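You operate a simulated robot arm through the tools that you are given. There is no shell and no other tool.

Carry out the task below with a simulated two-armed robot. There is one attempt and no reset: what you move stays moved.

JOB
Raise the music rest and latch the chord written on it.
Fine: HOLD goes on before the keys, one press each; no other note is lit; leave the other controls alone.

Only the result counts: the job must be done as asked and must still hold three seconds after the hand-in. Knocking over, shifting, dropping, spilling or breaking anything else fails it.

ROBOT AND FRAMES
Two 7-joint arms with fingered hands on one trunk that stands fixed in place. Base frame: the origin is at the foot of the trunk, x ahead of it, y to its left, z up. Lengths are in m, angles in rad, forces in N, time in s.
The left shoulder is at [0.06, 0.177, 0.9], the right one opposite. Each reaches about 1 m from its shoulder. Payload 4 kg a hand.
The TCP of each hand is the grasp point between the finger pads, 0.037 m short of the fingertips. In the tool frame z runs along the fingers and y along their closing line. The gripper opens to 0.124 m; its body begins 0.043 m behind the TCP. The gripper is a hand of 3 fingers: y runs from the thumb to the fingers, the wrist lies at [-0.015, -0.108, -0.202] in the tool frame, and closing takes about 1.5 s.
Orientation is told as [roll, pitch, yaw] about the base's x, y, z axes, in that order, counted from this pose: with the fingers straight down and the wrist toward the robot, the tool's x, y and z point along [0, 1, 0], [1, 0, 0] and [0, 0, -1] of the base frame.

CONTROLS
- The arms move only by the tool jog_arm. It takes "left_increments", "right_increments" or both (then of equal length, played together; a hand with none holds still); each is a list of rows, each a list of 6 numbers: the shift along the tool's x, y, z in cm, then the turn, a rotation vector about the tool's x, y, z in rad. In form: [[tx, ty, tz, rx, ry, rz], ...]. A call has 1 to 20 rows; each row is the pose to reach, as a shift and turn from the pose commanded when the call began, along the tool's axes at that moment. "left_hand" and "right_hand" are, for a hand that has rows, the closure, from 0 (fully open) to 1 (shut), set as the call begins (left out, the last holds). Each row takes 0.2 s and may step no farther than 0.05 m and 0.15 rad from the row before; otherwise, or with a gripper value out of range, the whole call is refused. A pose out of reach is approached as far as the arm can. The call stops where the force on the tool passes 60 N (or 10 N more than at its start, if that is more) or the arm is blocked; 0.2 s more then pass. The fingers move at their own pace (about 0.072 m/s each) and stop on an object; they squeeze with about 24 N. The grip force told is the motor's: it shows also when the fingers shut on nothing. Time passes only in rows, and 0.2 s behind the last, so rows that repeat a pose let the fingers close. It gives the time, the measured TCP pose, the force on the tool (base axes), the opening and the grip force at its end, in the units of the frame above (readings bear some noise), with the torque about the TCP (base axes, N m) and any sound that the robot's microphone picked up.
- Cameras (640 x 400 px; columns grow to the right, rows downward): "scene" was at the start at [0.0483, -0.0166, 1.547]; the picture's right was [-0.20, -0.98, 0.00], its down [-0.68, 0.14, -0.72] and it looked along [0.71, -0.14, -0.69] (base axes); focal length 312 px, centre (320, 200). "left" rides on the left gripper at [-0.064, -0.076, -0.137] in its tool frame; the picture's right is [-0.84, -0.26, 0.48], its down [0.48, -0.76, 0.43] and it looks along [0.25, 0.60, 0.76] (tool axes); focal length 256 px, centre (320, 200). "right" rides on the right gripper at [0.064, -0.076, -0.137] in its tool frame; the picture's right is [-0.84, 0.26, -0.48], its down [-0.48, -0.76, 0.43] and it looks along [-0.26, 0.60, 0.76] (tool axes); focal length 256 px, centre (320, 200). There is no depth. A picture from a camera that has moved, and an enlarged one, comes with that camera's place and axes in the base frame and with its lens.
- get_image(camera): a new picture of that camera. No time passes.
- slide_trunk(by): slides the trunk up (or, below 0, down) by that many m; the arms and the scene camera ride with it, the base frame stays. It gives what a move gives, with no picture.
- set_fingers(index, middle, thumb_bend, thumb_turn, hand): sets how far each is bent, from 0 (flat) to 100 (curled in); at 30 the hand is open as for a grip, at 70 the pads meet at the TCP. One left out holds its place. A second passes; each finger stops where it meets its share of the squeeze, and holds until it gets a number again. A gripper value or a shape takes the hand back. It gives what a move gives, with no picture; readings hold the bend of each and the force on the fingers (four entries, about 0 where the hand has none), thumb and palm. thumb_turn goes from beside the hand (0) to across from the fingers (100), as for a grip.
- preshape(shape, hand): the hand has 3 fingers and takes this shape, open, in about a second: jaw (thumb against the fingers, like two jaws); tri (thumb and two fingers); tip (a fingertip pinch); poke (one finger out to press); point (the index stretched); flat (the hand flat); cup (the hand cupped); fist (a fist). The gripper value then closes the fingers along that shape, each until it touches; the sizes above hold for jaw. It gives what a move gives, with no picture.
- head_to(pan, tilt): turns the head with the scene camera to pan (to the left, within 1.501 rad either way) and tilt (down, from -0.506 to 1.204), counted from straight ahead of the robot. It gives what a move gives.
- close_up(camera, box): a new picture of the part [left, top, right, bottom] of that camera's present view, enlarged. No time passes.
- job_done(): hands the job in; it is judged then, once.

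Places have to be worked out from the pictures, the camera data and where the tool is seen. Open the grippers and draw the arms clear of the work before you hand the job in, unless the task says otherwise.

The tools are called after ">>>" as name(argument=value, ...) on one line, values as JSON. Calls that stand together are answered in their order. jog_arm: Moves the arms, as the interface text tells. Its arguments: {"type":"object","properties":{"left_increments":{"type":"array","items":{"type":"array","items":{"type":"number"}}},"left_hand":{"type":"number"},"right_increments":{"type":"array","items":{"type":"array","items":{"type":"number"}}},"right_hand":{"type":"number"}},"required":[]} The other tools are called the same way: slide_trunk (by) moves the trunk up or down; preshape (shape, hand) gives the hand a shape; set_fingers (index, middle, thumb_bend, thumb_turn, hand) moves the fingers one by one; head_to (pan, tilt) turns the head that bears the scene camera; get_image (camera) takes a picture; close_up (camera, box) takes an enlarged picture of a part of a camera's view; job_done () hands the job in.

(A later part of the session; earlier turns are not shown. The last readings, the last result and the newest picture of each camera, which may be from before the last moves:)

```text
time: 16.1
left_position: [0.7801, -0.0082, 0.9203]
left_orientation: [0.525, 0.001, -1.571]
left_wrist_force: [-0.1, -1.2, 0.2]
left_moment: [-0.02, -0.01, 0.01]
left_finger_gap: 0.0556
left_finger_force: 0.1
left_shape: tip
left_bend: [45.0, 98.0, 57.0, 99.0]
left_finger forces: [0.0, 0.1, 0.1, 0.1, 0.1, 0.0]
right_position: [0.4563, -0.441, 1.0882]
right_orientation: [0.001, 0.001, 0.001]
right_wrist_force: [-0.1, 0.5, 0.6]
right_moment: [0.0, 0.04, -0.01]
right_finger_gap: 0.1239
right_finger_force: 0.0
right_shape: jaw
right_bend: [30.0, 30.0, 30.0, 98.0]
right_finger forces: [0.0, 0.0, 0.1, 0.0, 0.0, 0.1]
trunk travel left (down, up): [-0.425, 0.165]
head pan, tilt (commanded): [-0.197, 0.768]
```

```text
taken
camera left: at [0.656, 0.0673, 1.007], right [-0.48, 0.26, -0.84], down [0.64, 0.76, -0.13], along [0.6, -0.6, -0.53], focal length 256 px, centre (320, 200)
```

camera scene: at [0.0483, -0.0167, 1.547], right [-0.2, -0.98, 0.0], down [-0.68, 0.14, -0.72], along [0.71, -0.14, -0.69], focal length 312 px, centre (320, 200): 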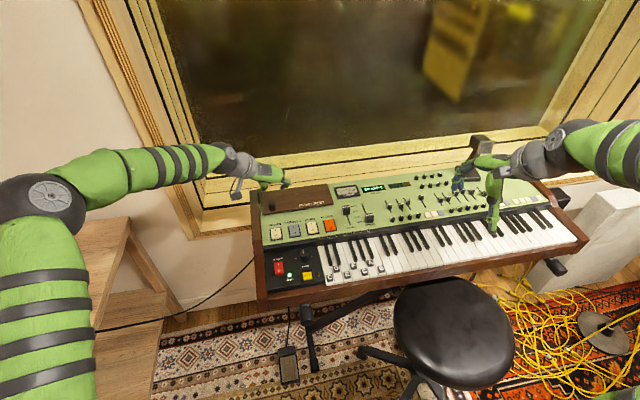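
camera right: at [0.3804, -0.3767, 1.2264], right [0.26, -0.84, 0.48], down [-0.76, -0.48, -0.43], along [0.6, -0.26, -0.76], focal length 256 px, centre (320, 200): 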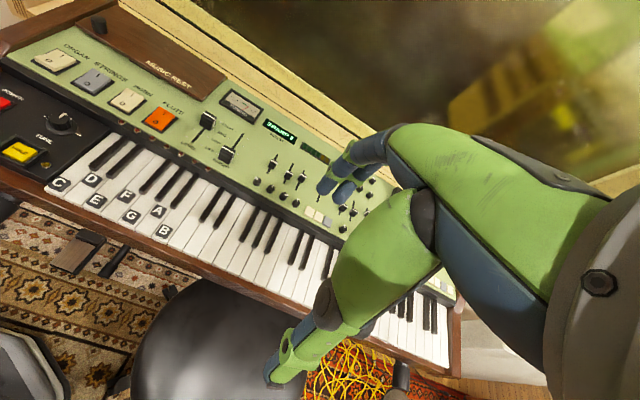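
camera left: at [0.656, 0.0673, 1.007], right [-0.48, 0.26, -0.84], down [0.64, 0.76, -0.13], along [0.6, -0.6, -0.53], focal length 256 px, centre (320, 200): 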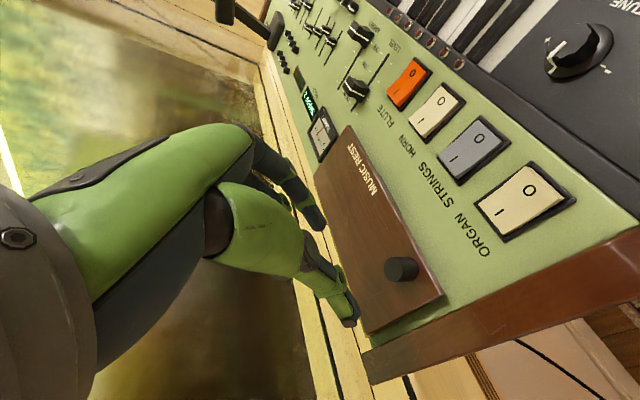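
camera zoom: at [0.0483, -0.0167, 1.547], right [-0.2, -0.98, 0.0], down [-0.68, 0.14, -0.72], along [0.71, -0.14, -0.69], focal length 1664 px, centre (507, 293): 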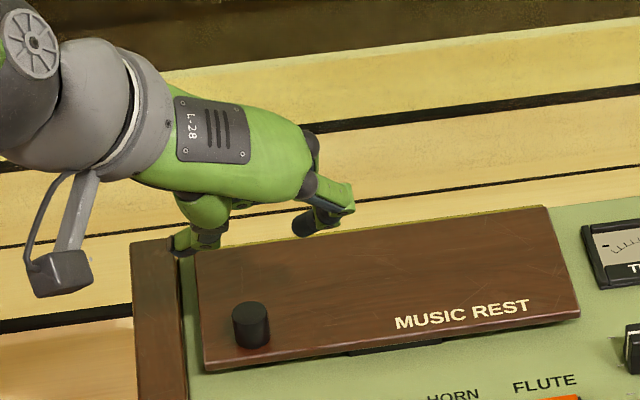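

The tilt is right (roll 0.525). I lower straight down about 7 cm to TCP z≈0.850, straddling the knob again.

>>> jog_arm(left_increments=[[-1.0, 0, 1.73, 0, 0, 0], [-2.0, 0, 3.46, 0, 0, 0], [-2.75, 0, 4.76, 0, 0, 0], [-3.25, 0, 5.63, 0, 0, 0], [-3.5, 0, 6.06, 0, 0, 0], [-3.5, 0, 6.06, 0, 0, 0]])

>>> close_up(camera="scene", box=[225, 160, 345, 235])

>>> close_up(camera="right", box=[60, 0, 240, 110])

>>> get_image(camera="left")

```text
time: 17.5
left_position: [0.7792, -0.0093, 0.8501]
left_orientation: [0.525, 0.001, -1.57]
left_wrist_force: [-0.2, 0.0, 0.5]
left_moment: [0.01, 0.0, -0.02]
left_finger_gap: 0.0555
left_finger_force: 0.0
left_shape: tip
left_bend: [45.0, 98.0, 57.0, 99.0]
left_finger forces: [0.0, 0.1, 0.1, 0.0, 0.1, 0.1]
right_position: [0.4563, -0.4402, 1.0892]
right_orientation: [0.001, 0.0, 0.0]
right_wrist_force: [-0.4, 0.4, 0.6]
right_moment: [0.0, 0.01, 0.01]
right_finger_gap: 0.1235
right_finger_force: 0.2
right_shape: jaw
right_bend: [30.0, 30.0, 30.0, 98.0]
right_finger forces: [0.0, 0.1, 0.0, 0.0, 0.0, 0.0]
trunk travel left (down, up): [-0.425, 0.165]
head pan, tilt (commanded): [-0.197, 0.768]
```

```text
5.33 times, centred on (285, 198) of scene
camera zoom: at [0.0483, -0.0166, 1.547], right [-0.2, -0.98, 0.0], down [-0.68, 0.14, -0.72], along [0.71, -0.14, -0.69], focal length 1664 px, centre (507, 213)
```

zoom: 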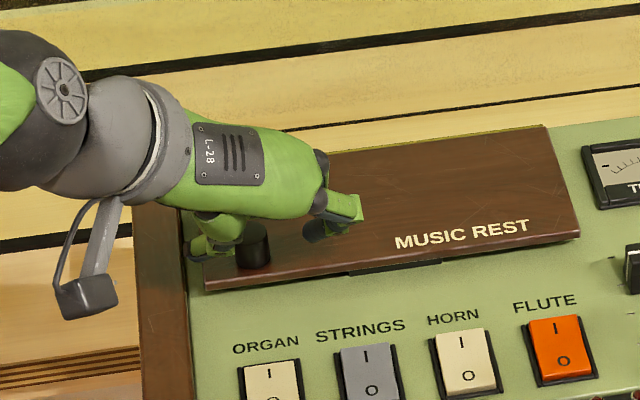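

```text
3.56 times, centred on (150, 55) of right
camera zoom: at [0.3804, -0.3767, 1.2264], right [0.26, -0.84, 0.48], down [-0.76, -0.48, -0.43], along [0.6, -0.26, -0.76], focal length 910 px, centre (924, 716)
```

zoom: 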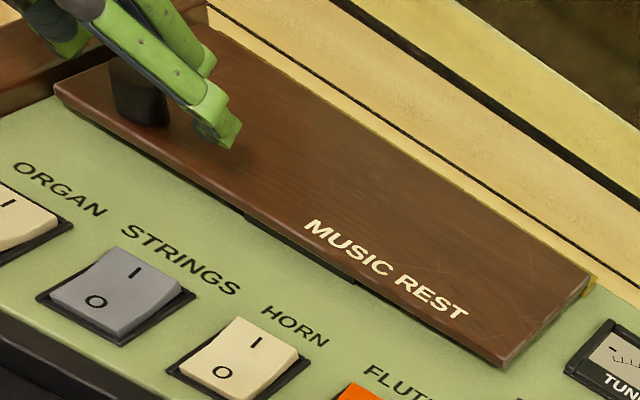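

```text
taken
camera left: at [0.6562, 0.0672, 0.9364], right [-0.48, 0.26, -0.84], down [0.64, 0.76, -0.14], along [0.6, -0.6, -0.53], focal length 256 px, centre (320, 200)
```

left: 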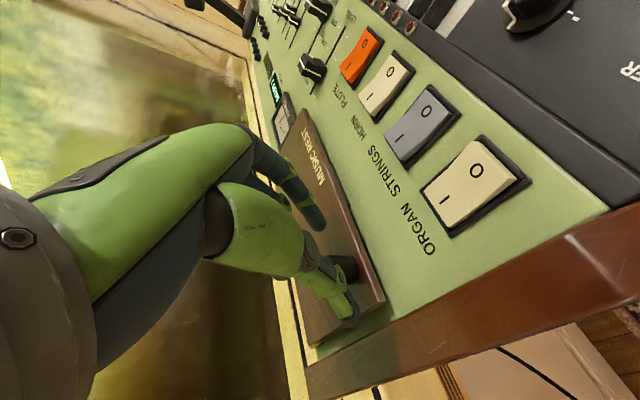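

Fingers straddle the knob at the tilted pose. I close for the pinch.

>>> jog_arm(left_increments=[[0, -0.2, 0, 0, 0, 0], [0, -0.2, 0, 0, 0, 0], [0, -0.2, 0, 0, 0, 0], [0, -0.2, 0, 0, 0, 0], [0, -0.2, 0, 0, 0, 0], [0, -0.2, 0, 0, 0, 0]], left_hand=1.0)

>>> close_up(camera="scene", box=[225, 160, 345, 235])

>>> close_up(camera="right", box=[60, 0, 240, 110])

```text
time: 18.9
left_position: [0.779, -0.0065, 0.8495]
left_orientation: [0.525, 0.0, -1.572]
left_wrist_force: [-5.5, 0.2, -0.1]
left_moment: [0.04, 0.17, 0.0]
left_finger_gap: 0.0159
left_finger_force: 24.5
left_shape: tip
left_bend: [66.0, 100.0, 66.0, 100.0]
left_finger forces: [20.8, 0.0, 0.0, 0.1, 20.5, 0.1]
right_position: [0.4559, -0.4411, 1.0889]
right_orientation: [0.0, 0.001, -0.001]
right_wrist_force: [0.6, -0.5, 0.5]
right_moment: [-0.01, -0.03, 0.06]
right_finger_gap: 0.1235
right_finger_force: 0.0
right_shape: jaw
right_bend: [30.0, 30.0, 30.0, 98.0]
right_finger forces: [0.0, 0.0, 0.2, 0.0, 0.0, 0.1]
trunk travel left (down, up): [-0.425, 0.165]
head pan, tilt (commanded): [-0.197, 0.768]
```

```text
5.33 times, centred on (285, 198) of scene
camera zoom: at [0.0478, -0.0166, 1.547], right [-0.2, -0.98, 0.0], down [-0.68, 0.14, -0.72], along [0.71, -0.14, -0.69], focal length 1664 px, centre (507, 213)
```

zoom: 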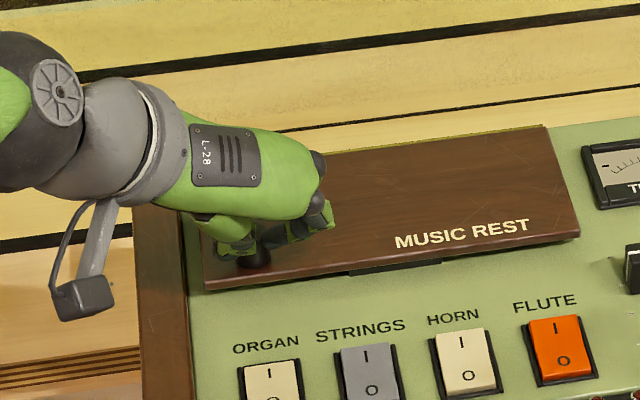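

```text
3.56 times, centred on (150, 55) of right
camera zoom: at [0.38, -0.3767, 1.2265], right [0.26, -0.84, 0.48], down [-0.76, -0.48, -0.43], along [0.6, -0.26, -0.76], focal length 910 px, centre (924, 716)
```

zoom: 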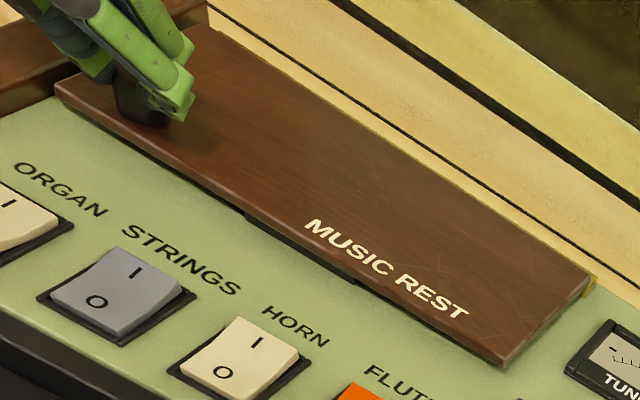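

Again -5.5 N in x, so the pads are a bit in front of the knob's middle. I open, shift 4 mm forward and re-pinch.

>>> jog_arm(left_increments=[[0, 0, 0, 0, 0, 0], [0, 0, 0, 0, 0, 0], [0.35, 0, 0.2, 0, 0, 0], [0.35, 0, 0.2, 0, 0, 0]], left_hand=0.65)

>>> jog_arm(left_increments=[[0, 0, 0, 0, 0, 0], [0, 0, 0, 0, 0, 0], [0, 0, 0, 0, 0, 0], [0, 0, 0, 0, 0, 0], [0, 0, 0, 0, 0, 0]], left_hand=1.0)

>>> close_up(camera="right", box=[60, 0, 240, 110])

```text
time: 19.9
left_position: [0.7838, -0.006, 0.8485]
left_orientation: [0.524, -0.002, -1.573]
left_wrist_force: [-0.4, 0.7, -0.1]
left_moment: [0.0, -0.02, 0.02]
left_finger_gap: 0.0432
left_finger_force: 0.1
left_shape: tip
left_bend: [50.0, 98.0, 60.0, 100.0]
left_finger forces: [0.0, 0.0, 0.0, 0.0, 0.1, 0.1]
right_position: [0.4555, -0.4413, 1.0893]
right_orientation: [0.0, -0.002, 0.0]
right_wrist_force: [0.3, -0.2, 0.3]
right_moment: [0.0, -0.02, 0.02]
right_finger_gap: 0.1236
right_finger_force: 0.0
right_shape: jaw
right_bend: [30.0, 30.0, 30.0, 98.0]
right_finger forces: [0.0, 0.1, 0.0, 0.0, 0.1, 0.0]
trunk travel left (down, up): [-0.425, 0.165]
head pan, tilt (commanded): [-0.197, 0.768]
```

```text
time: 21.1
left_position: [0.7837, -0.0061, 0.8489]
left_orientation: [0.524, 0.0, -1.573]
left_wrist_force: [-2.8, -0.3, 0.9]
left_moment: [-0.01, 0.07, 0.01]
left_finger_gap: 0.0188
left_finger_force: 24.6
left_shape: tip
left_bend: [65.0, 100.0, 64.0, 100.0]
left_finger forces: [22.3, 0.1, 0.1, 0.0, 21.7, 0.1]
right_position: [0.456, -0.441, 1.0881]
right_orientation: [-0.001, 0.002, 0.0]
right_wrist_force: [-0.8, 0.6, 0.2]
right_moment: [-0.05, 0.0, -0.01]
right_finger_gap: 0.1235
right_finger_force: 0.1
right_shape: jaw
right_bend: [30.0, 30.0, 30.0, 98.0]
right_finger forces: [0.0, 0.0, 0.0, 0.1, 0.1, 0.1]
trunk travel left (down, up): [-0.425, 0.165]
head pan, tilt (commanded): [-0.197, 0.768]
```

```text
3.56 times, centred on (150, 55) of right
camera zoom: at [0.3802, -0.3767, 1.2264], right [0.26, -0.84, 0.48], down [-0.76, -0.48, -0.43], along [0.6, -0.26, -0.76], focal length 910 px, centre (924, 716)
```

zoom: 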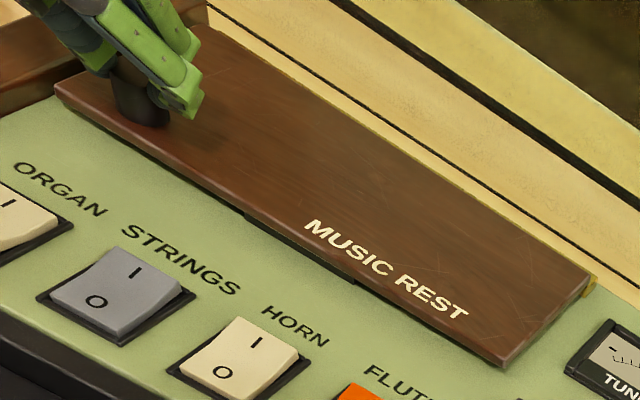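

Grip is good enough (-2.8 N). Before lifting, I ready the right hand, which will take over by pushing the flap up from below: poke shape, then turn it so the wrist lies to the right.

>>> preshape(shape="poke", hand="right")

>>> jog_arm(right_increments=[[0, 0, 0, 0, 0, -0.143], [0, 0, 0, 0, 0, -0.286], [0, 0, 0, 0, 0, -0.429], [0, 0, 0, 0, 0, -0.572], [0, 0, 0, 0, 0, -0.715], [0, 0, 0, 0, 0, -0.858], [0, 0, 0, 0, 0, -1.001], [0, 0, 0, 0, 0, -1.144], [0, 0, 0, 0, 0, -1.287], [0, 0, 0, 0, 0, -1.43], [0, 0, 0, 0, 0, -1.571]])

>>> get_image(camera="scene")

>>> get_image(camera="right")

```text
time: 22.0
left_position: [0.784, -0.0076, 0.848]
left_orientation: [0.524, 0.001, -1.569]
left_wrist_force: [-2.0, -0.6, 1.2]
left_moment: [0.0, 0.07, 0.0]
left_finger_gap: 0.0187
left_finger_force: 24.3
left_shape: tip
left_bend: [65.0, 100.0, 64.0, 100.0]
left_finger forces: [22.2, 0.0, 0.0, 0.0, 21.8, 0.1]
right_position: [0.4572, -0.4415, 1.0884]
right_orientation: [0.001, 0.0, 0.0]
right_wrist_force: [-0.3, 0.0, 0.5]
right_moment: [0.0, 0.0, -0.01]
right_finger_gap: 0.0002
right_finger_force: 0.0
right_shape: poke
right_bend: [70.0, 70.0, 0.0, 100.0]
right_finger forces: [0.0, 0.0, 0.1, 0.1, 0.1, 0.0]
trunk travel left (down, up): [-0.425, 0.165]
head pan, tilt (commanded): [-0.197, 0.768]
```

```text
time: 24.4
left_position: [0.7838, -0.0072, 0.8486]
left_orientation: [0.523, 0.0, -1.573]
left_wrist_force: [-1.7, 0.4, -0.3]
left_moment: [0.05, 0.07, -0.01]
left_finger_gap: 0.0187
left_finger_force: 23.7
left_shape: tip
left_bend: [65.0, 100.0, 65.0, 100.0]
left_finger forces: [22.3, 0.0, 0.0, 0.0, 21.6, 0.0]
right_position: [0.4556, -0.4401, 1.0886]
right_orientation: [-0.001, 0.0, 1.572]
right_wrist_force: [-0.1, -0.2, -1.1]
right_moment: [0.0, 0.01, 0.0]
right_finger_gap: 0.0
right_finger_force: 0.0
right_shape: poke
right_bend: [70.0, 70.0, 0.0, 100.0]
right_finger forces: [0.1, 0.0, 0.0, 0.0, 0.0, 0.0]
trunk travel left (down, up): [-0.425, 0.165]
head pan, tilt (commanded): [-0.197, 0.768]
```

```text
taken
camera scene: at [0.048, -0.0165, 1.5471], right [-0.2, -0.98, 0.0], down [-0.68, 0.14, -0.72], along [0.71, -0.14, -0.69], focal length 312 px, centre (320, 200)
```

scene: 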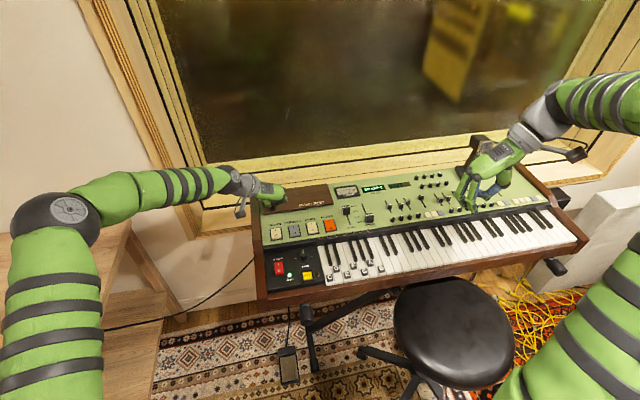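

```text
taken
camera right: at [0.3929, -0.5162, 1.226], right [0.84, 0.26, 0.48], down [0.48, -0.76, -0.43], along [0.25, 0.6, -0.76], focal length 256 px, centre (320, 200)
```

right: 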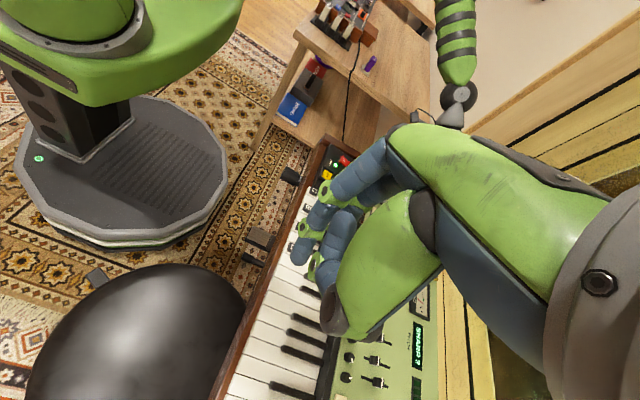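

The poke shape curls index and middle and leaves the thumb out, not what I want. I try "point" on the right hand.

>>> preshape(shape="point", hand="right")

>>> get_image(camera="right")

>>> close_up(camera="scene", box=[420, 120, 580, 220])

```text
time: 25.3
left_position: [0.7837, -0.0066, 0.8487]
left_orientation: [0.524, 0.0, -1.572]
left_wrist_force: [-3.3, 0.7, 0.4]
left_moment: [0.02, 0.08, -0.02]
left_finger_gap: 0.0184
left_finger_force: 24.6
left_shape: tip
left_bend: [65.0, 100.0, 65.0, 100.0]
left_finger forces: [22.2, 0.1, 0.0, 0.0, 22.4, 0.1]
right_position: [0.4573, -0.4412, 1.0876]
right_orientation: [-0.001, 0.0, 1.569]
right_wrist_force: [0.4, 0.8, 0.3]
right_moment: [-0.01, 0.0, 0.03]
right_finger_gap: 0.118
right_finger_force: 0.0
right_shape: point
right_bend: [32.0, 100.0, 100.0, 89.0]
right_finger forces: [0.1, 0.0, 0.0, 0.1, 0.0, 0.0]
trunk travel left (down, up): [-0.425, 0.165]
head pan, tilt (commanded): [-0.197, 0.768]
```

```text
taken
camera right: at [0.3927, -0.5159, 1.226], right [0.84, 0.26, 0.48], down [0.48, -0.76, -0.43], along [0.26, 0.6, -0.76], focal length 256 px, centre (320, 200)
```

right: 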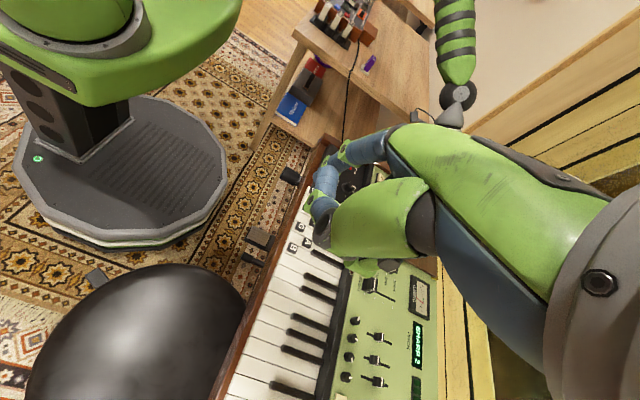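

```text
4.00 times, centred on (500, 170) of scene
camera zoom: at [0.0481, -0.0166, 1.547], right [-0.2, -0.98, 0.0], down [-0.68, 0.14, -0.72], along [0.71, -0.14, -0.69], focal length 1248 px, centre (-400, 320)
```

zoom: 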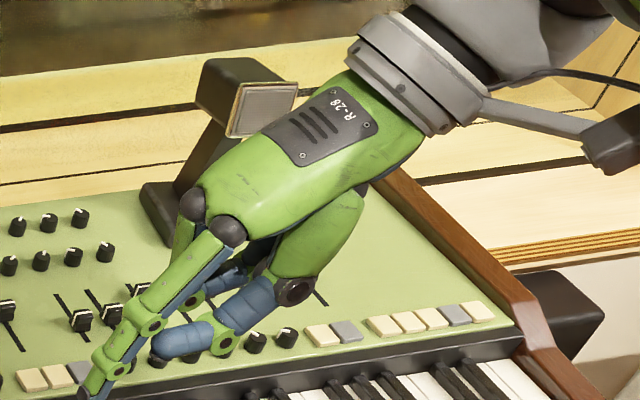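

In "point" the index tip lies about +0.066 along tool y and +0.05 along tool z from the TCP. I tilt the right hand so the index points forward and 30° down.

>>> jog_arm(right_increments=[[0, 0, 0, 0, -0.131, 0], [0, 0, 0, 0, -0.262, 0], [0, 0, 0, 0, -0.393, 0], [0, 0, 0, 0, -0.524, 0], [0, 0, 0, 0, -0.655, 0], [0, 0, 0, 0, -0.786, 0], [0, 0, 0, 0, -0.917, 0], [0, 0, 0, 0, -1.047, 0], [0, 0, 0, 0, -1.047, 0]])

>>> get_image(camera="scene")

>>> get_image(camera="right")

```text
time: 27.3
left_position: [0.7847, -0.0057, 0.8494]
left_orientation: [0.524, -0.001, -1.572]
left_wrist_force: [-0.3, 1.1, -1.2]
left_moment: [0.03, 0.01, -0.01]
left_finger_gap: 0.018
left_finger_force: 23.9
left_shape: tip
left_bend: [65.0, 100.0, 65.0, 100.0]
left_finger forces: [22.1, 0.1, 0.1, 0.1, 22.1, 0.0]
right_position: [0.4561, -0.4407, 1.0885]
right_orientation: [-1.047, 0.002, 1.568]
right_wrist_force: [-0.4, 0.9, 1.3]
right_moment: [0.0, -0.04, 0.02]
right_finger_gap: 0.1183
right_finger_force: 0.0
right_shape: point
right_bend: [32.0, 100.0, 100.0, 89.0]
right_finger forces: [0.0, 0.0, 0.1, 0.0, 0.0, 0.0]
trunk travel left (down, up): [-0.425, 0.165]
head pan, tilt (commanded): [-0.197, 0.768]
```

```text
taken
camera scene: at [0.0469, -0.0164, 1.5471], right [-0.2, -0.98, 0.0], down [-0.68, 0.14, -0.72], along [0.71, -0.14, -0.69], focal length 312 px, centre (320, 200)
```

scene: 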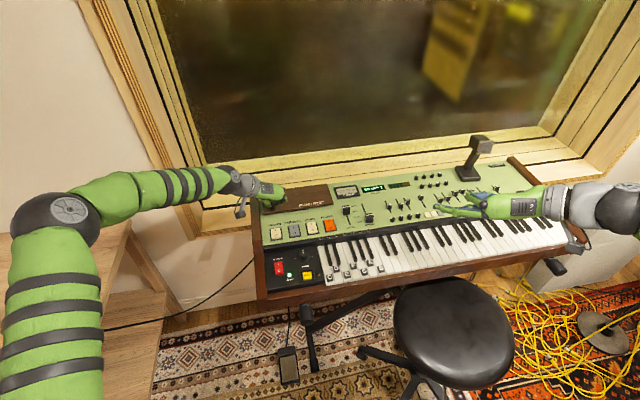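

```text
taken
camera right: at [0.3051, -0.5163, 1.1026], right [0.0, 0.26, 0.97], down [0.62, -0.76, 0.2], along [0.79, 0.6, -0.16], focal length 256 px, centre (320, 200)
```

right: 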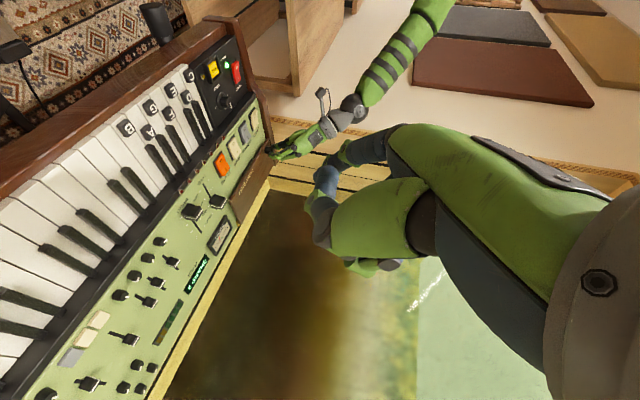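

I zoom in on the right hand to see where the index tip actually is.

>>> close_up(camera="scene", box=[410, 150, 570, 250])

>>> close_up(camera="right", box=[260, 100, 440, 290])

```text
4.00 times, centred on (490, 200) of scene
camera zoom: at [0.0469, -0.0164, 1.5471], right [-0.2, -0.98, 0.0], down [-0.68, 0.14, -0.72], along [0.71, -0.14, -0.69], focal length 1248 px, centre (-360, 200)
```

zoom: 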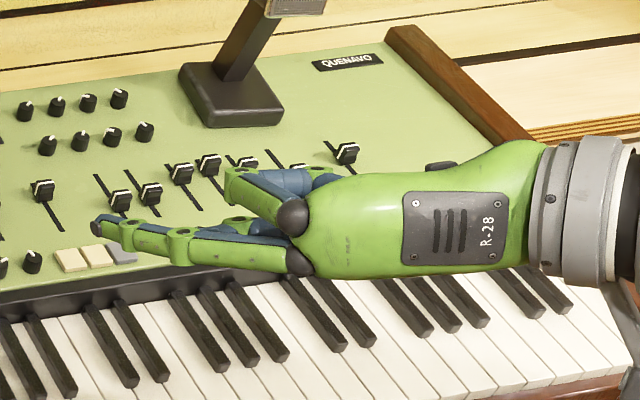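

```text
2.11 times, centred on (350, 195) of right
camera zoom: at [0.3051, -0.5163, 1.1026], right [0.0, 0.26, 0.97], down [0.62, -0.76, 0.2], along [0.79, 0.6, -0.16], focal length 539 px, centre (257, 210)
```

zoom: 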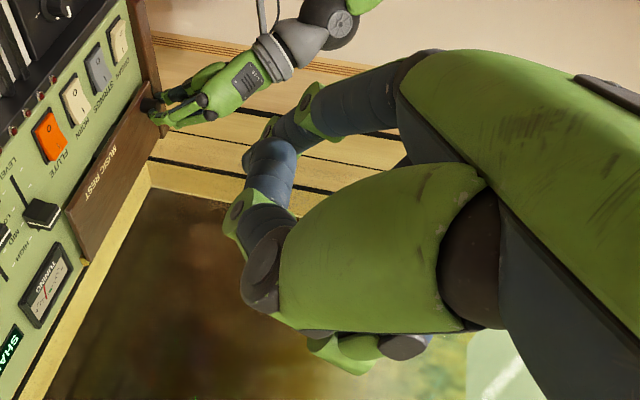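

The index at bend 30 splays well to the left; bending it to ~52 brings its last segment along the tool axis near the TCP line. I set that on the right hand.

>>> set_fingers(hand="right", index=52)

>>> close_up(camera="scene", box=[410, 150, 570, 250])

>>> close_up(camera="right", box=[260, 100, 440, 290])

```text
time: 28.3
left_position: [0.7844, -0.0063, 0.8488]
left_orientation: [0.523, 0.0, -1.573]
left_wrist_force: [-4.5, 1.2, 2.2]
left_moment: [0.04, 0.09, 0.05]
left_finger_gap: 0.0179
left_finger_force: 24.1
left_shape: tip
left_bend: [65.0, 100.0, 65.0, 100.0]
left_finger forces: [22.4, 0.1, 0.0, 0.1, 24.3, 0.0]
right_position: [0.4566, -0.4405, 1.0882]
right_orientation: [-1.046, -0.001, 1.571]
right_wrist_force: [0.3, -0.4, 0.6]
right_moment: [-0.02, -0.01, -0.03]
right_finger_gap: 0.0237
right_finger_force: 0.0
right_shape: fingers
right_bend: [47.0, 100.0, 100.0, 88.0]
right_finger forces: [0.0, 0.0, 0.0, 0.0, 0.0, 0.1]
trunk travel left (down, up): [-0.425, 0.165]
head pan, tilt (commanded): [-0.197, 0.768]
```

```text
4.00 times, centred on (490, 200) of scene
camera zoom: at [0.0478, -0.0165, 1.547], right [-0.2, -0.98, 0.0], down [-0.68, 0.14, -0.72], along [0.71, -0.14, -0.69], focal length 1248 px, centre (-360, 200)
```

zoom: 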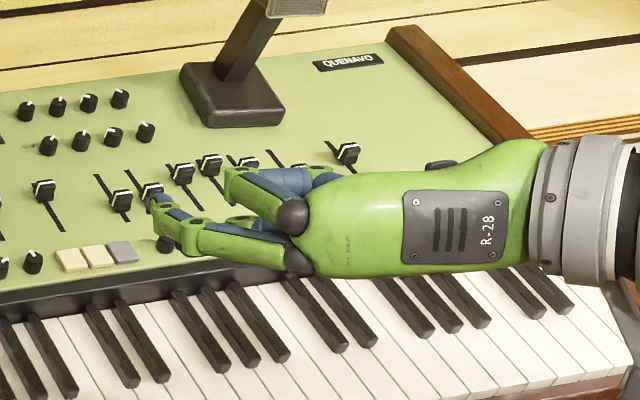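

```text
2.11 times, centred on (350, 195) of right
camera zoom: at [0.3061, -0.5162, 1.103], right [0.0, 0.26, 0.97], down [0.62, -0.76, 0.2], along [0.79, 0.6, -0.16], focal length 539 px, centre (257, 210)
```

zoom: 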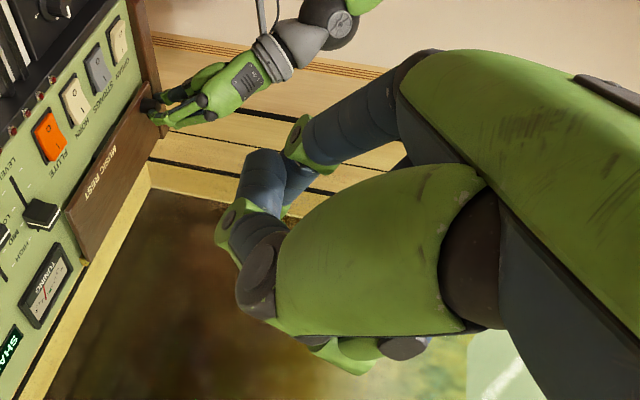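

The index now points forward-down. I move the right hand to a waiting place just in front of the rest's right half, tip near (0.725, -0.165, 0.855), above the panel.

>>> jog_arm(right_increments=[[0.68, 2.5, 3.08, 0, 0, 0], [1.35, 5.0, 6.17, 0, 0, 0], [2.03, 7.5, 9.25, 0, 0, 0], [2.7, 10.0, 12.34, 0, 0, 0], [3.38, 12.5, 15.4, 0, 0, 0], [4.05, 15.0, 18.5, 0, 0, 0], [4.73, 17.5, 21.6, 0, 0, 0], [5.4, 20.0, 24.7, 0, 0, 0], [5.4, 22.5, 26.5, 0, 0, 0], [5.4, 25.0, 28.0, 0, 0, 0], [5.4, 25.0, 28.0, 0, 0, 0]])

>>> get_image(camera="scene")

>>> close_up(camera="scene", box=[240, 150, 400, 250])

>>> get_image(camera="right")

```text
time: 30.7
left_position: [0.7824, -0.0062, 0.8505]
left_orientation: [0.524, 0.0, -1.573]
left_wrist_force: [-5.4, 1.4, 1.6]
left_moment: [0.06, 0.11, 0.03]
left_finger_gap: 0.018
left_finger_force: 24.0
left_shape: tip
left_bend: [65.0, 100.0, 65.0, 100.0]
left_finger forces: [22.7, 0.0, 0.0, 0.1, 24.7, 0.1]
right_position: [0.672, -0.192, 0.8991]
right_orientation: [-1.048, 0.0, 1.57]
right_wrist_force: [0.0, -0.5, 0.5]
right_moment: [0.0, -0.02, 0.01]
right_finger_gap: 0.0237
right_finger_force: 0.1
right_shape: fingers
right_bend: [47.0, 100.0, 100.0, 88.0]
right_finger forces: [0.0, 0.1, 0.0, 0.0, 0.1, 0.1]
trunk travel left (down, up): [-0.425, 0.165]
head pan, tilt (commanded): [-0.197, 0.768]
```

```text
taken
camera scene: at [0.0479, -0.0164, 1.5471], right [-0.2, -0.98, 0.0], down [-0.68, 0.14, -0.72], along [0.71, -0.14, -0.69], focal length 312 px, centre (320, 200)
```

scene: 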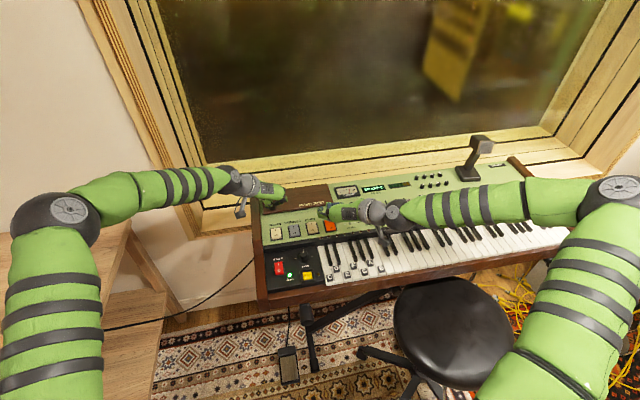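

```text
4.00 times, centred on (320, 200) of scene
camera zoom: at [0.0479, -0.0164, 1.5471], right [-0.2, -0.98, 0.0], down [-0.68, 0.14, -0.72], along [0.71, -0.14, -0.69], focal length 1248 px, centre (320, 200)
```

zoom: 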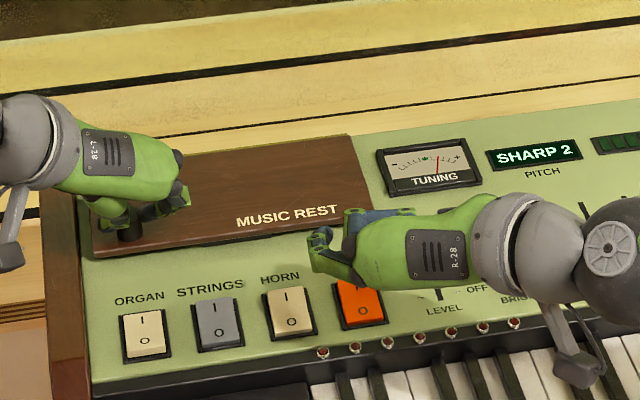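

```text
taken
camera right: at [0.5221, -0.2666, 0.9138], right [0.0, 0.26, 0.97], down [0.62, -0.76, 0.2], along [0.79, 0.6, -0.16], focal length 256 px, centre (320, 200)
```

right: 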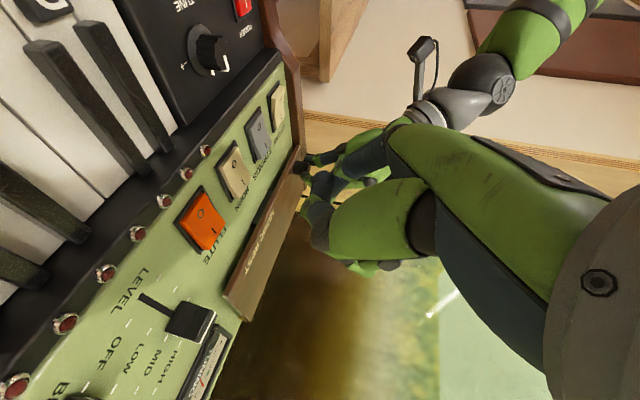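

Both hands are in place and clear of each other. I lift the rest with the left hand along the hinge arc to about 40°.

>>> jog_arm(left_increments=[[0.55, 0, -0.59, 0, 0, 0], [1.16, 0, -1.15, 0, 0, 0], [1.81, 0, -1.63, 0, 0, 0], [2.51, 0, -2.06, 0, 0, 0], [3.23, 0, -2.44, 0, 0, 0], [3.99, 0, -2.74, 0, 0, 0], [4.77, 0, -2.98, 0, 0, 0], [5.56, 0, -3.15, 0, 0, 0], [5.56, 0, -3.15, 0, 0, 0]])

>>> get_image(camera="scene")

>>> close_up(camera="scene", box=[240, 150, 400, 250])

>>> get_image(camera="right")

>>> get_image(camera="left")

```text
time: 32.7
left_position: [0.8156, -0.0065, 0.9037]
left_orientation: [0.523, 0.0, -1.572]
left_wrist_force: [0.5, 1.8, -2.9]
left_moment: [0.07, 0.09, 0.01]
left_finger_gap: 0.0161
left_finger_force: 23.8
left_shape: tip
left_bend: [67.0, 100.0, 65.0, 100.0]
left_finger forces: [16.4, 0.0, 0.0, 0.0, 17.2, 0.0]
right_position: [0.6724, -0.1909, 0.9001]
right_orientation: [-1.046, 0.002, 1.572]
right_wrist_force: [0.4, 0.7, 0.1]
right_moment: [0.0, 0.0, -0.02]
right_finger_gap: 0.0237
right_finger_force: 0.1
right_shape: fingers
right_bend: [47.0, 100.0, 100.0, 88.0]
right_finger forces: [0.0, 0.0, 0.1, 0.1, 0.1, 0.0]
trunk travel left (down, up): [-0.425, 0.165]
head pan, tilt (commanded): [-0.197, 0.768]
```

```text
taken
camera scene: at [0.0487, -0.0166, 1.547], right [-0.2, -0.98, 0.0], down [-0.68, 0.14, -0.72], along [0.71, -0.14, -0.69], focal length 312 px, centre (320, 200)
```

scene: 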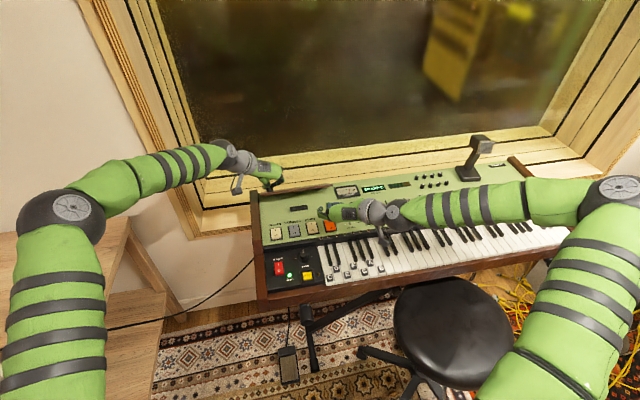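

```text
4.00 times, centred on (320, 200) of scene
camera zoom: at [0.0487, -0.0166, 1.547], right [-0.2, -0.98, 0.0], down [-0.68, 0.14, -0.72], along [0.71, -0.14, -0.69], focal length 1248 px, centre (320, 200)
```

zoom: 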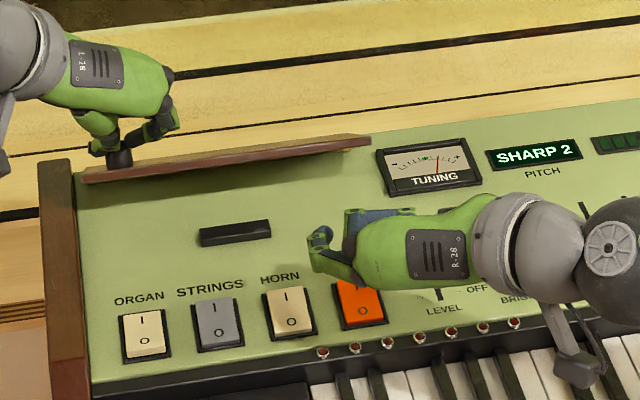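

```text
taken
camera right: at [0.5224, -0.267, 0.9136], right [0.0, 0.26, 0.97], down [0.62, -0.76, 0.2], along [0.79, 0.6, -0.16], focal length 256 px, centre (320, 200)
```

right: 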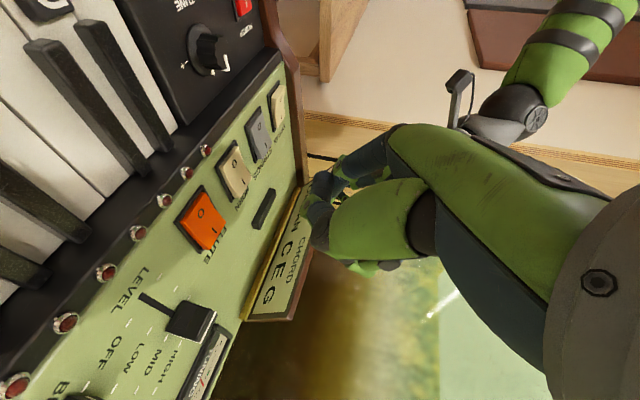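

```text
taken
camera left: at [0.6919, 0.0686, 0.9913], right [-0.48, 0.26, -0.84], down [0.64, 0.76, -0.14], along [0.6, -0.6, -0.53], focal length 256 px, centre (320, 200)
```

left: 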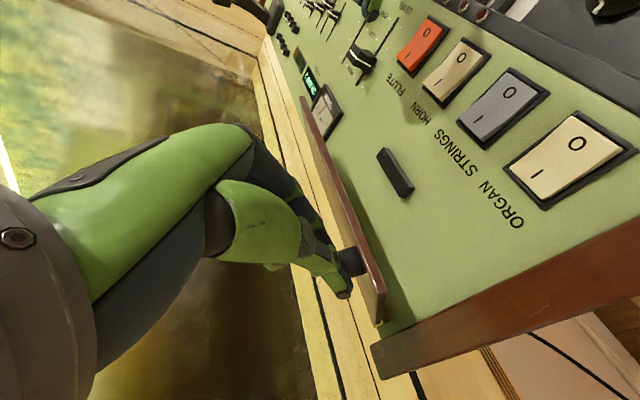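

The rest is up ~45° and the right camera sees writing on its underside: "... CHORD / C E G". I zoom in to read it properly.

>>> close_up(camera="right", box=[230, 170, 350, 330])

>>> close_up(camera="scene", box=[250, 170, 350, 230])

```text
2.50 times, centred on (290, 250) of right
camera zoom: at [0.5224, -0.267, 0.9136], right [0.0, 0.26, 0.97], down [0.62, -0.76, 0.2], along [0.79, 0.6, -0.16], focal length 640 px, centre (395, 75)
```

zoom: 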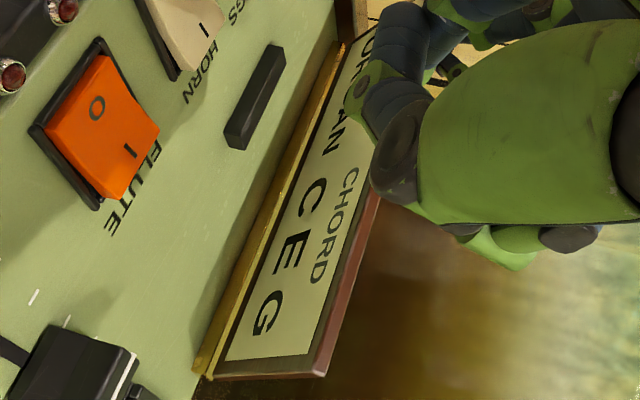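

```text
6.40 times, centred on (300, 200) of scene
camera zoom: at [0.0487, -0.0166, 1.547], right [-0.2, -0.98, 0.0], down [-0.68, 0.14, -0.72], along [0.71, -0.14, -0.69], focal length 1996 px, centre (448, 200)
```

zoom: 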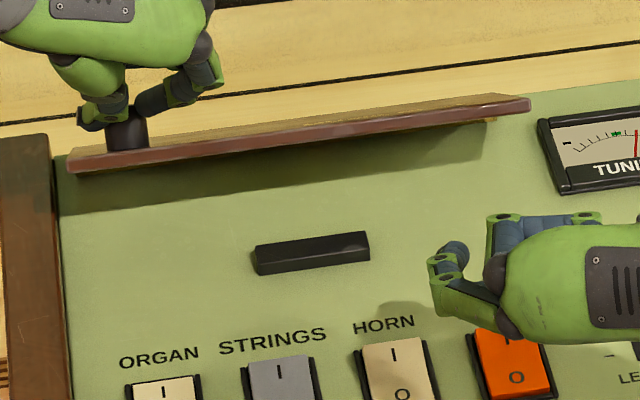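

The card reads "...ORGAN" and "CHORD C E G"; I'll read it in full once upright. Now I advance the right fingertip forward and slightly down toward the underside of the flap while the left keeps holding it.

>>> jog_arm(right_increments=[[-0.6, 0, 2.2, 0, 0, 0], [-1.2, 0, 4.4, 0, 0, 0], [-1.8, 0, 6.6, 0, 0, 0], [-2.5, 0, 8.9, 0, 0, 0], [-2.5, 0, 8.9, 0, 0, 0]])

>>> close_up(camera="scene", box=[240, 150, 400, 250])

>>> get_image(camera="right")

>>> get_image(camera="left")

```text
time: 33.9
left_position: [0.8148, -0.0074, 0.9045]
left_orientation: [0.524, 0.0, -1.574]
left_wrist_force: [0.2, -0.3, -1.4]
left_moment: [0.07, 0.08, 0.02]
left_finger_gap: 0.016
left_finger_force: 23.6
left_shape: tip
left_bend: [67.0, 100.0, 65.0, 100.0]
left_finger forces: [16.9, 0.0, 0.0, 0.1, 18.0, 0.1]
right_position: [0.7424, -0.193, 0.8809]
right_orientation: [-1.05, -0.003, 1.569]
right_wrist_force: [-0.3, -0.1, 0.7]
right_moment: [-0.02, 0.0, 0.01]
right_finger_gap: 0.0238
right_finger_force: 0.0
right_shape: fingers
right_bend: [47.0, 100.0, 100.0, 88.0]
right_finger forces: [0.0, 0.0, 0.0, 0.1, 0.0, 0.1]
right hand out of reach, approached as far as the arm can: row 4, 5
trunk travel left (down, up): [-0.425, 0.165]
head pan, tilt (commanded): [-0.197, 0.768]
```

```text
4.00 times, centred on (320, 200) of scene
camera zoom: at [0.0486, -0.0166, 1.547], right [-0.2, -0.98, 0.0], down [-0.68, 0.14, -0.72], along [0.71, -0.14, -0.69], focal length 1248 px, centre (320, 200)
```

zoom: 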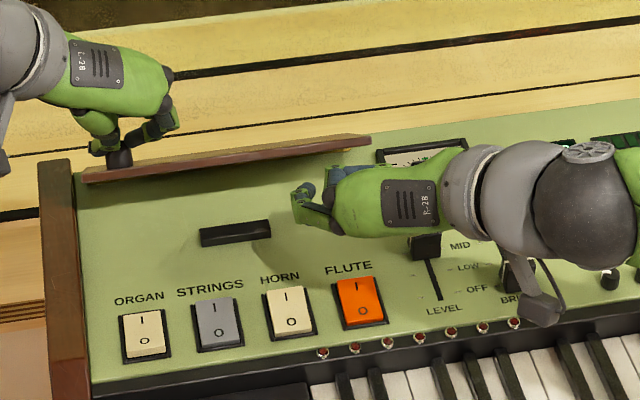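

```text
taken
camera right: at [0.5909, -0.267, 0.8945], right [0.0, 0.25, 0.97], down [0.62, -0.76, 0.2], along [0.79, 0.6, -0.16], focal length 256 px, centre (320, 200)
```

right: 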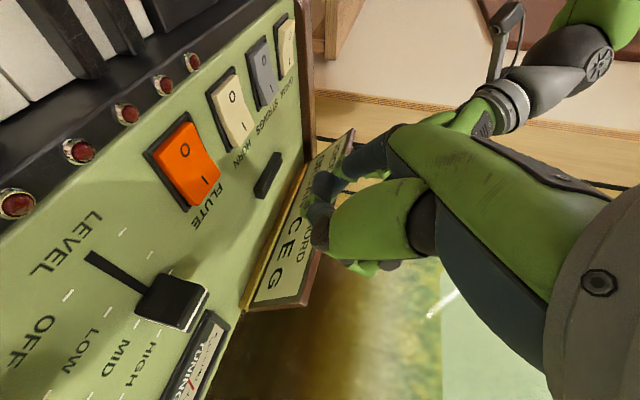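

```text
taken
camera left: at [0.6918, 0.0687, 0.9915], right [-0.48, 0.26, -0.84], down [0.64, 0.76, -0.13], along [0.6, -0.6, -0.53], focal length 256 px, centre (320, 200)
```

left: 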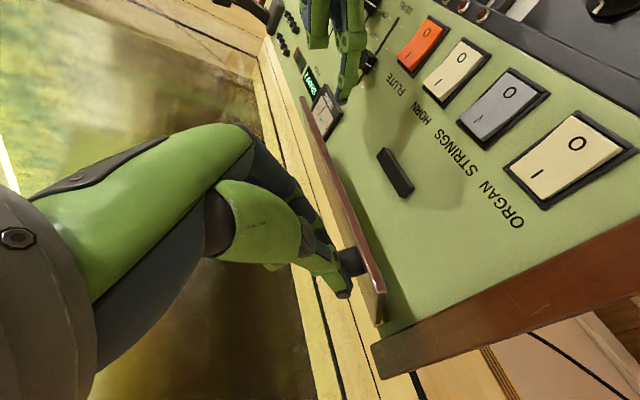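

The right arm hit a joint limit in this sideways pose. A more natural pose is needed: the hand pointing forward with the wrist behind. I first retract the right hand back and up, still leaving the left holding the flap.

>>> jog_arm(right_increments=[[0.2, -0.5, -3.9, 0, 0, 0], [0.5, -1.0, -7.8, 0, 0, 0], [0.7, -1.5, -11.7, 0, 0, 0], [0.9, -2.0, -15.6, 0, 0, 0]])

>>> get_image(camera="right")

```text
time: 34.9
left_position: [0.8149, -0.0071, 0.9038]
left_orientation: [0.524, -0.001, -1.574]
left_wrist_force: [-2.8, 0.3, 0.8]
left_moment: [0.11, 0.1, 0.03]
left_finger_gap: 0.0161
left_finger_force: 23.3
left_shape: tip
left_bend: [67.0, 100.0, 65.0, 100.0]
left_finger forces: [18.6, 0.0, 0.0, 0.0, 19.8, 0.0]
right_position: [0.5996, -0.211, 0.9527]
right_orientation: [-1.047, -0.002, 1.571]
right_wrist_force: [0.0, -0.1, -0.1]
right_moment: [0.01, -0.01, 0.01]
right_finger_gap: 0.0235
right_finger_force: 0.0
right_shape: fingers
right_bend: [47.0, 100.0, 100.0, 88.0]
right_finger forces: [0.1, 0.0, 0.0, 0.1, 0.0, 0.1]
trunk travel left (down, up): [-0.425, 0.165]
head pan, tilt (commanded): [-0.197, 0.768]
```

```text
taken
camera right: at [0.449, -0.2861, 0.9677], right [0.0, 0.26, 0.97], down [0.62, -0.76, 0.2], along [0.79, 0.6, -0.16], focal length 256 px, centre (320, 200)
```

right: 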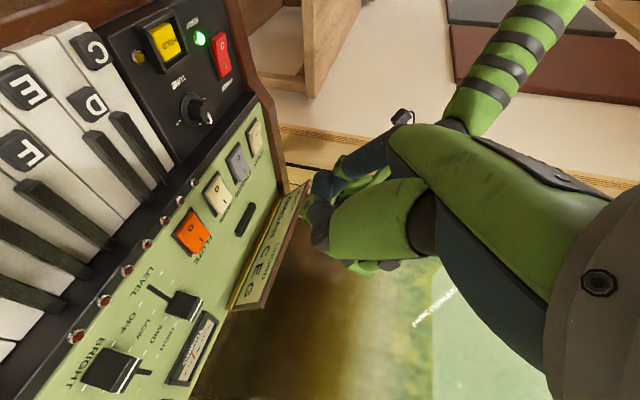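

Now I rotate the right hand to point forward with the wrist behind it (tool z 28° forward of straight down).

>>> jog_arm(right_increments=[[0, 0, 0, 0.0365, 0.0365, 0.1272], [0, 0, 0, 0.073, 0.073, 0.2543], [0, 0, 0, 0.1095, 0.1095, 0.3815], [0, 0, 0, 0.146, 0.146, 0.5087], [0, 0, 0, 0.1825, 0.1825, 0.6358], [0, 0, 0, 0.219, 0.219, 0.763], [0, 0, 0, 0.2555, 0.2555, 0.8902], [0, 0, 0, 0.292, 0.292, 1.0173], [0, 0, 0, 0.3285, 0.3285, 1.1445], [0, 0, 0, 0.365, 0.365, 1.2717], [0, 0, 0, 0.4015, 0.4015, 1.3988], [0, 0, 0, 0.438, 0.438, 1.526], [0, 0, 0, 0.438, 0.438, 1.526]])

>>> set_fingers(hand="right", index=30)

>>> get_image(camera="scene")

>>> get_image(camera="right")

```text
time: 37.7
left_position: [0.8153, -0.0063, 0.9042]
left_orientation: [0.524, 0.0, -1.572]
left_wrist_force: [-1.1, 0.7, 1.9]
left_moment: [0.06, 0.07, 0.03]
left_finger_gap: 0.0162
left_finger_force: 23.7
left_shape: tip
left_bend: [67.0, 100.0, 65.0, 100.0]
left_finger forces: [17.9, 0.0, 0.0, 0.1, 19.0, 0.0]
right_position: [0.6018, -0.2104, 0.9526]
right_orientation: [0.001, -0.487, 0.0]
right_wrist_force: [0.1, 0.0, -1.2]
right_moment: [0.0, 0.01, -0.01]
right_finger_gap: 0.0236
right_finger_force: 0.0
right_shape: fingers
right_bend: [47.0, 100.0, 100.0, 88.0]
right_finger forces: [0.0, 0.0, 0.1, 0.0, 0.1, 0.1]
trunk travel left (down, up): [-0.425, 0.165]
head pan, tilt (commanded): [-0.197, 0.768]
```

```text
time: 38.7
left_position: [0.8157, -0.0074, 0.9044]
left_orientation: [0.522, 0.0, -1.572]
left_wrist_force: [-2.3, -0.3, 0.6]
left_moment: [0.07, 0.04, 0.01]
left_finger_gap: 0.0161
left_finger_force: 24.1
left_shape: tip
left_bend: [67.0, 100.0, 65.0, 100.0]
left_finger forces: [17.9, 0.1, 0.0, 0.0, 19.0, 0.1]
right_position: [0.6013, -0.211, 0.9523]
right_orientation: [0.0, -0.489, 0.0]
right_wrist_force: [-0.6, 0.0, -0.1]
right_moment: [0.01, -0.03, 0.05]
right_finger_gap: 0.0269
right_finger_force: 0.0
right_shape: fingers
right_bend: [30.0, 100.0, 100.0, 89.0]
right_finger forces: [0.0, 0.1, 0.0, 0.0, 0.1, 0.1]
trunk travel left (down, up): [-0.425, 0.165]
head pan, tilt (commanded): [-0.197, 0.768]
```

```text
taken
camera scene: at [0.0482, -0.0166, 1.547], right [-0.2, -0.98, 0.0], down [-0.68, 0.14, -0.72], along [0.71, -0.14, -0.69], focal length 312 px, centre (320, 200)
```

scene: 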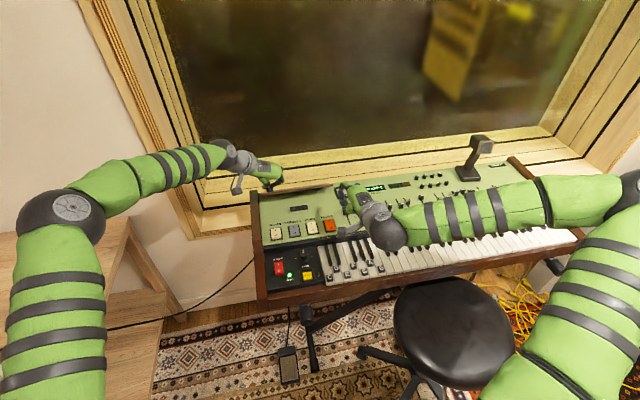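

```text
taken
camera right: at [0.4706, -0.1471, 1.0393], right [0.0, -0.84, 0.55], down [-0.47, -0.48, -0.74], along [0.88, -0.26, -0.39], focal length 256 px, centre (320, 200)
```

right: 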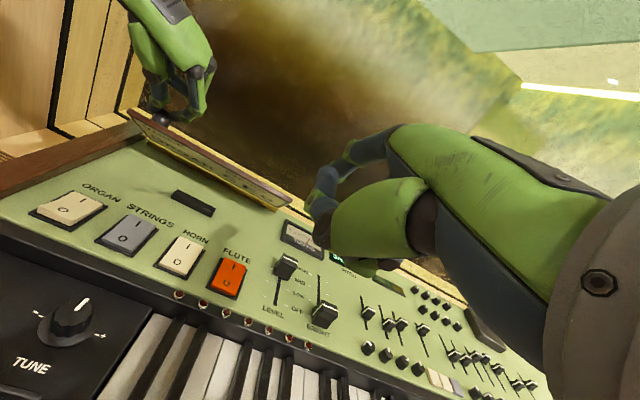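

The right hand now points forward naturally. I zoom in to locate its index tip.

>>> close_up(camera="scene", box=[250, 150, 410, 250])

>>> close_up(camera="left", box=[260, 0, 460, 330])

```text
4.00 times, centred on (330, 200) of scene
camera zoom: at [0.0482, -0.0166, 1.547], right [-0.2, -0.98, 0.0], down [-0.68, 0.14, -0.72], along [0.71, -0.14, -0.69], focal length 1248 px, centre (280, 200)
```

zoom: 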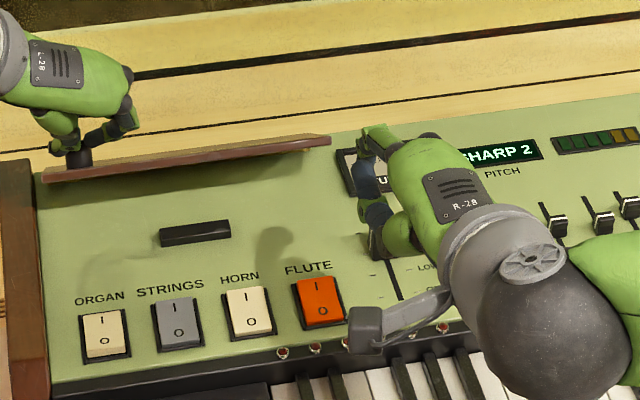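

```text
1.21 times, centred on (360, 165) of left
camera zoom: at [0.6916, 0.0688, 0.9917], right [-0.48, 0.26, -0.84], down [0.64, 0.76, -0.13], along [0.6, -0.6, -0.53], focal length 310 px, centre (272, 242)
```

zoom: 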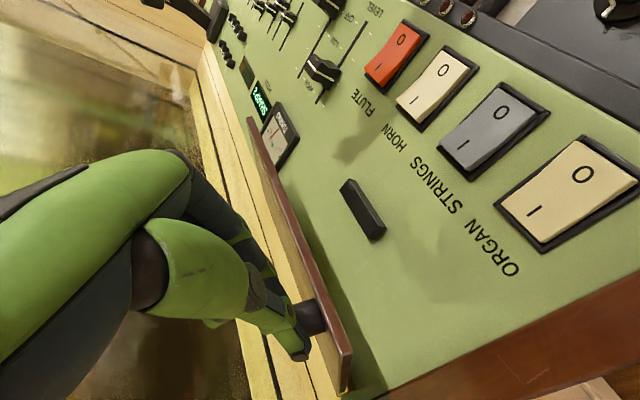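

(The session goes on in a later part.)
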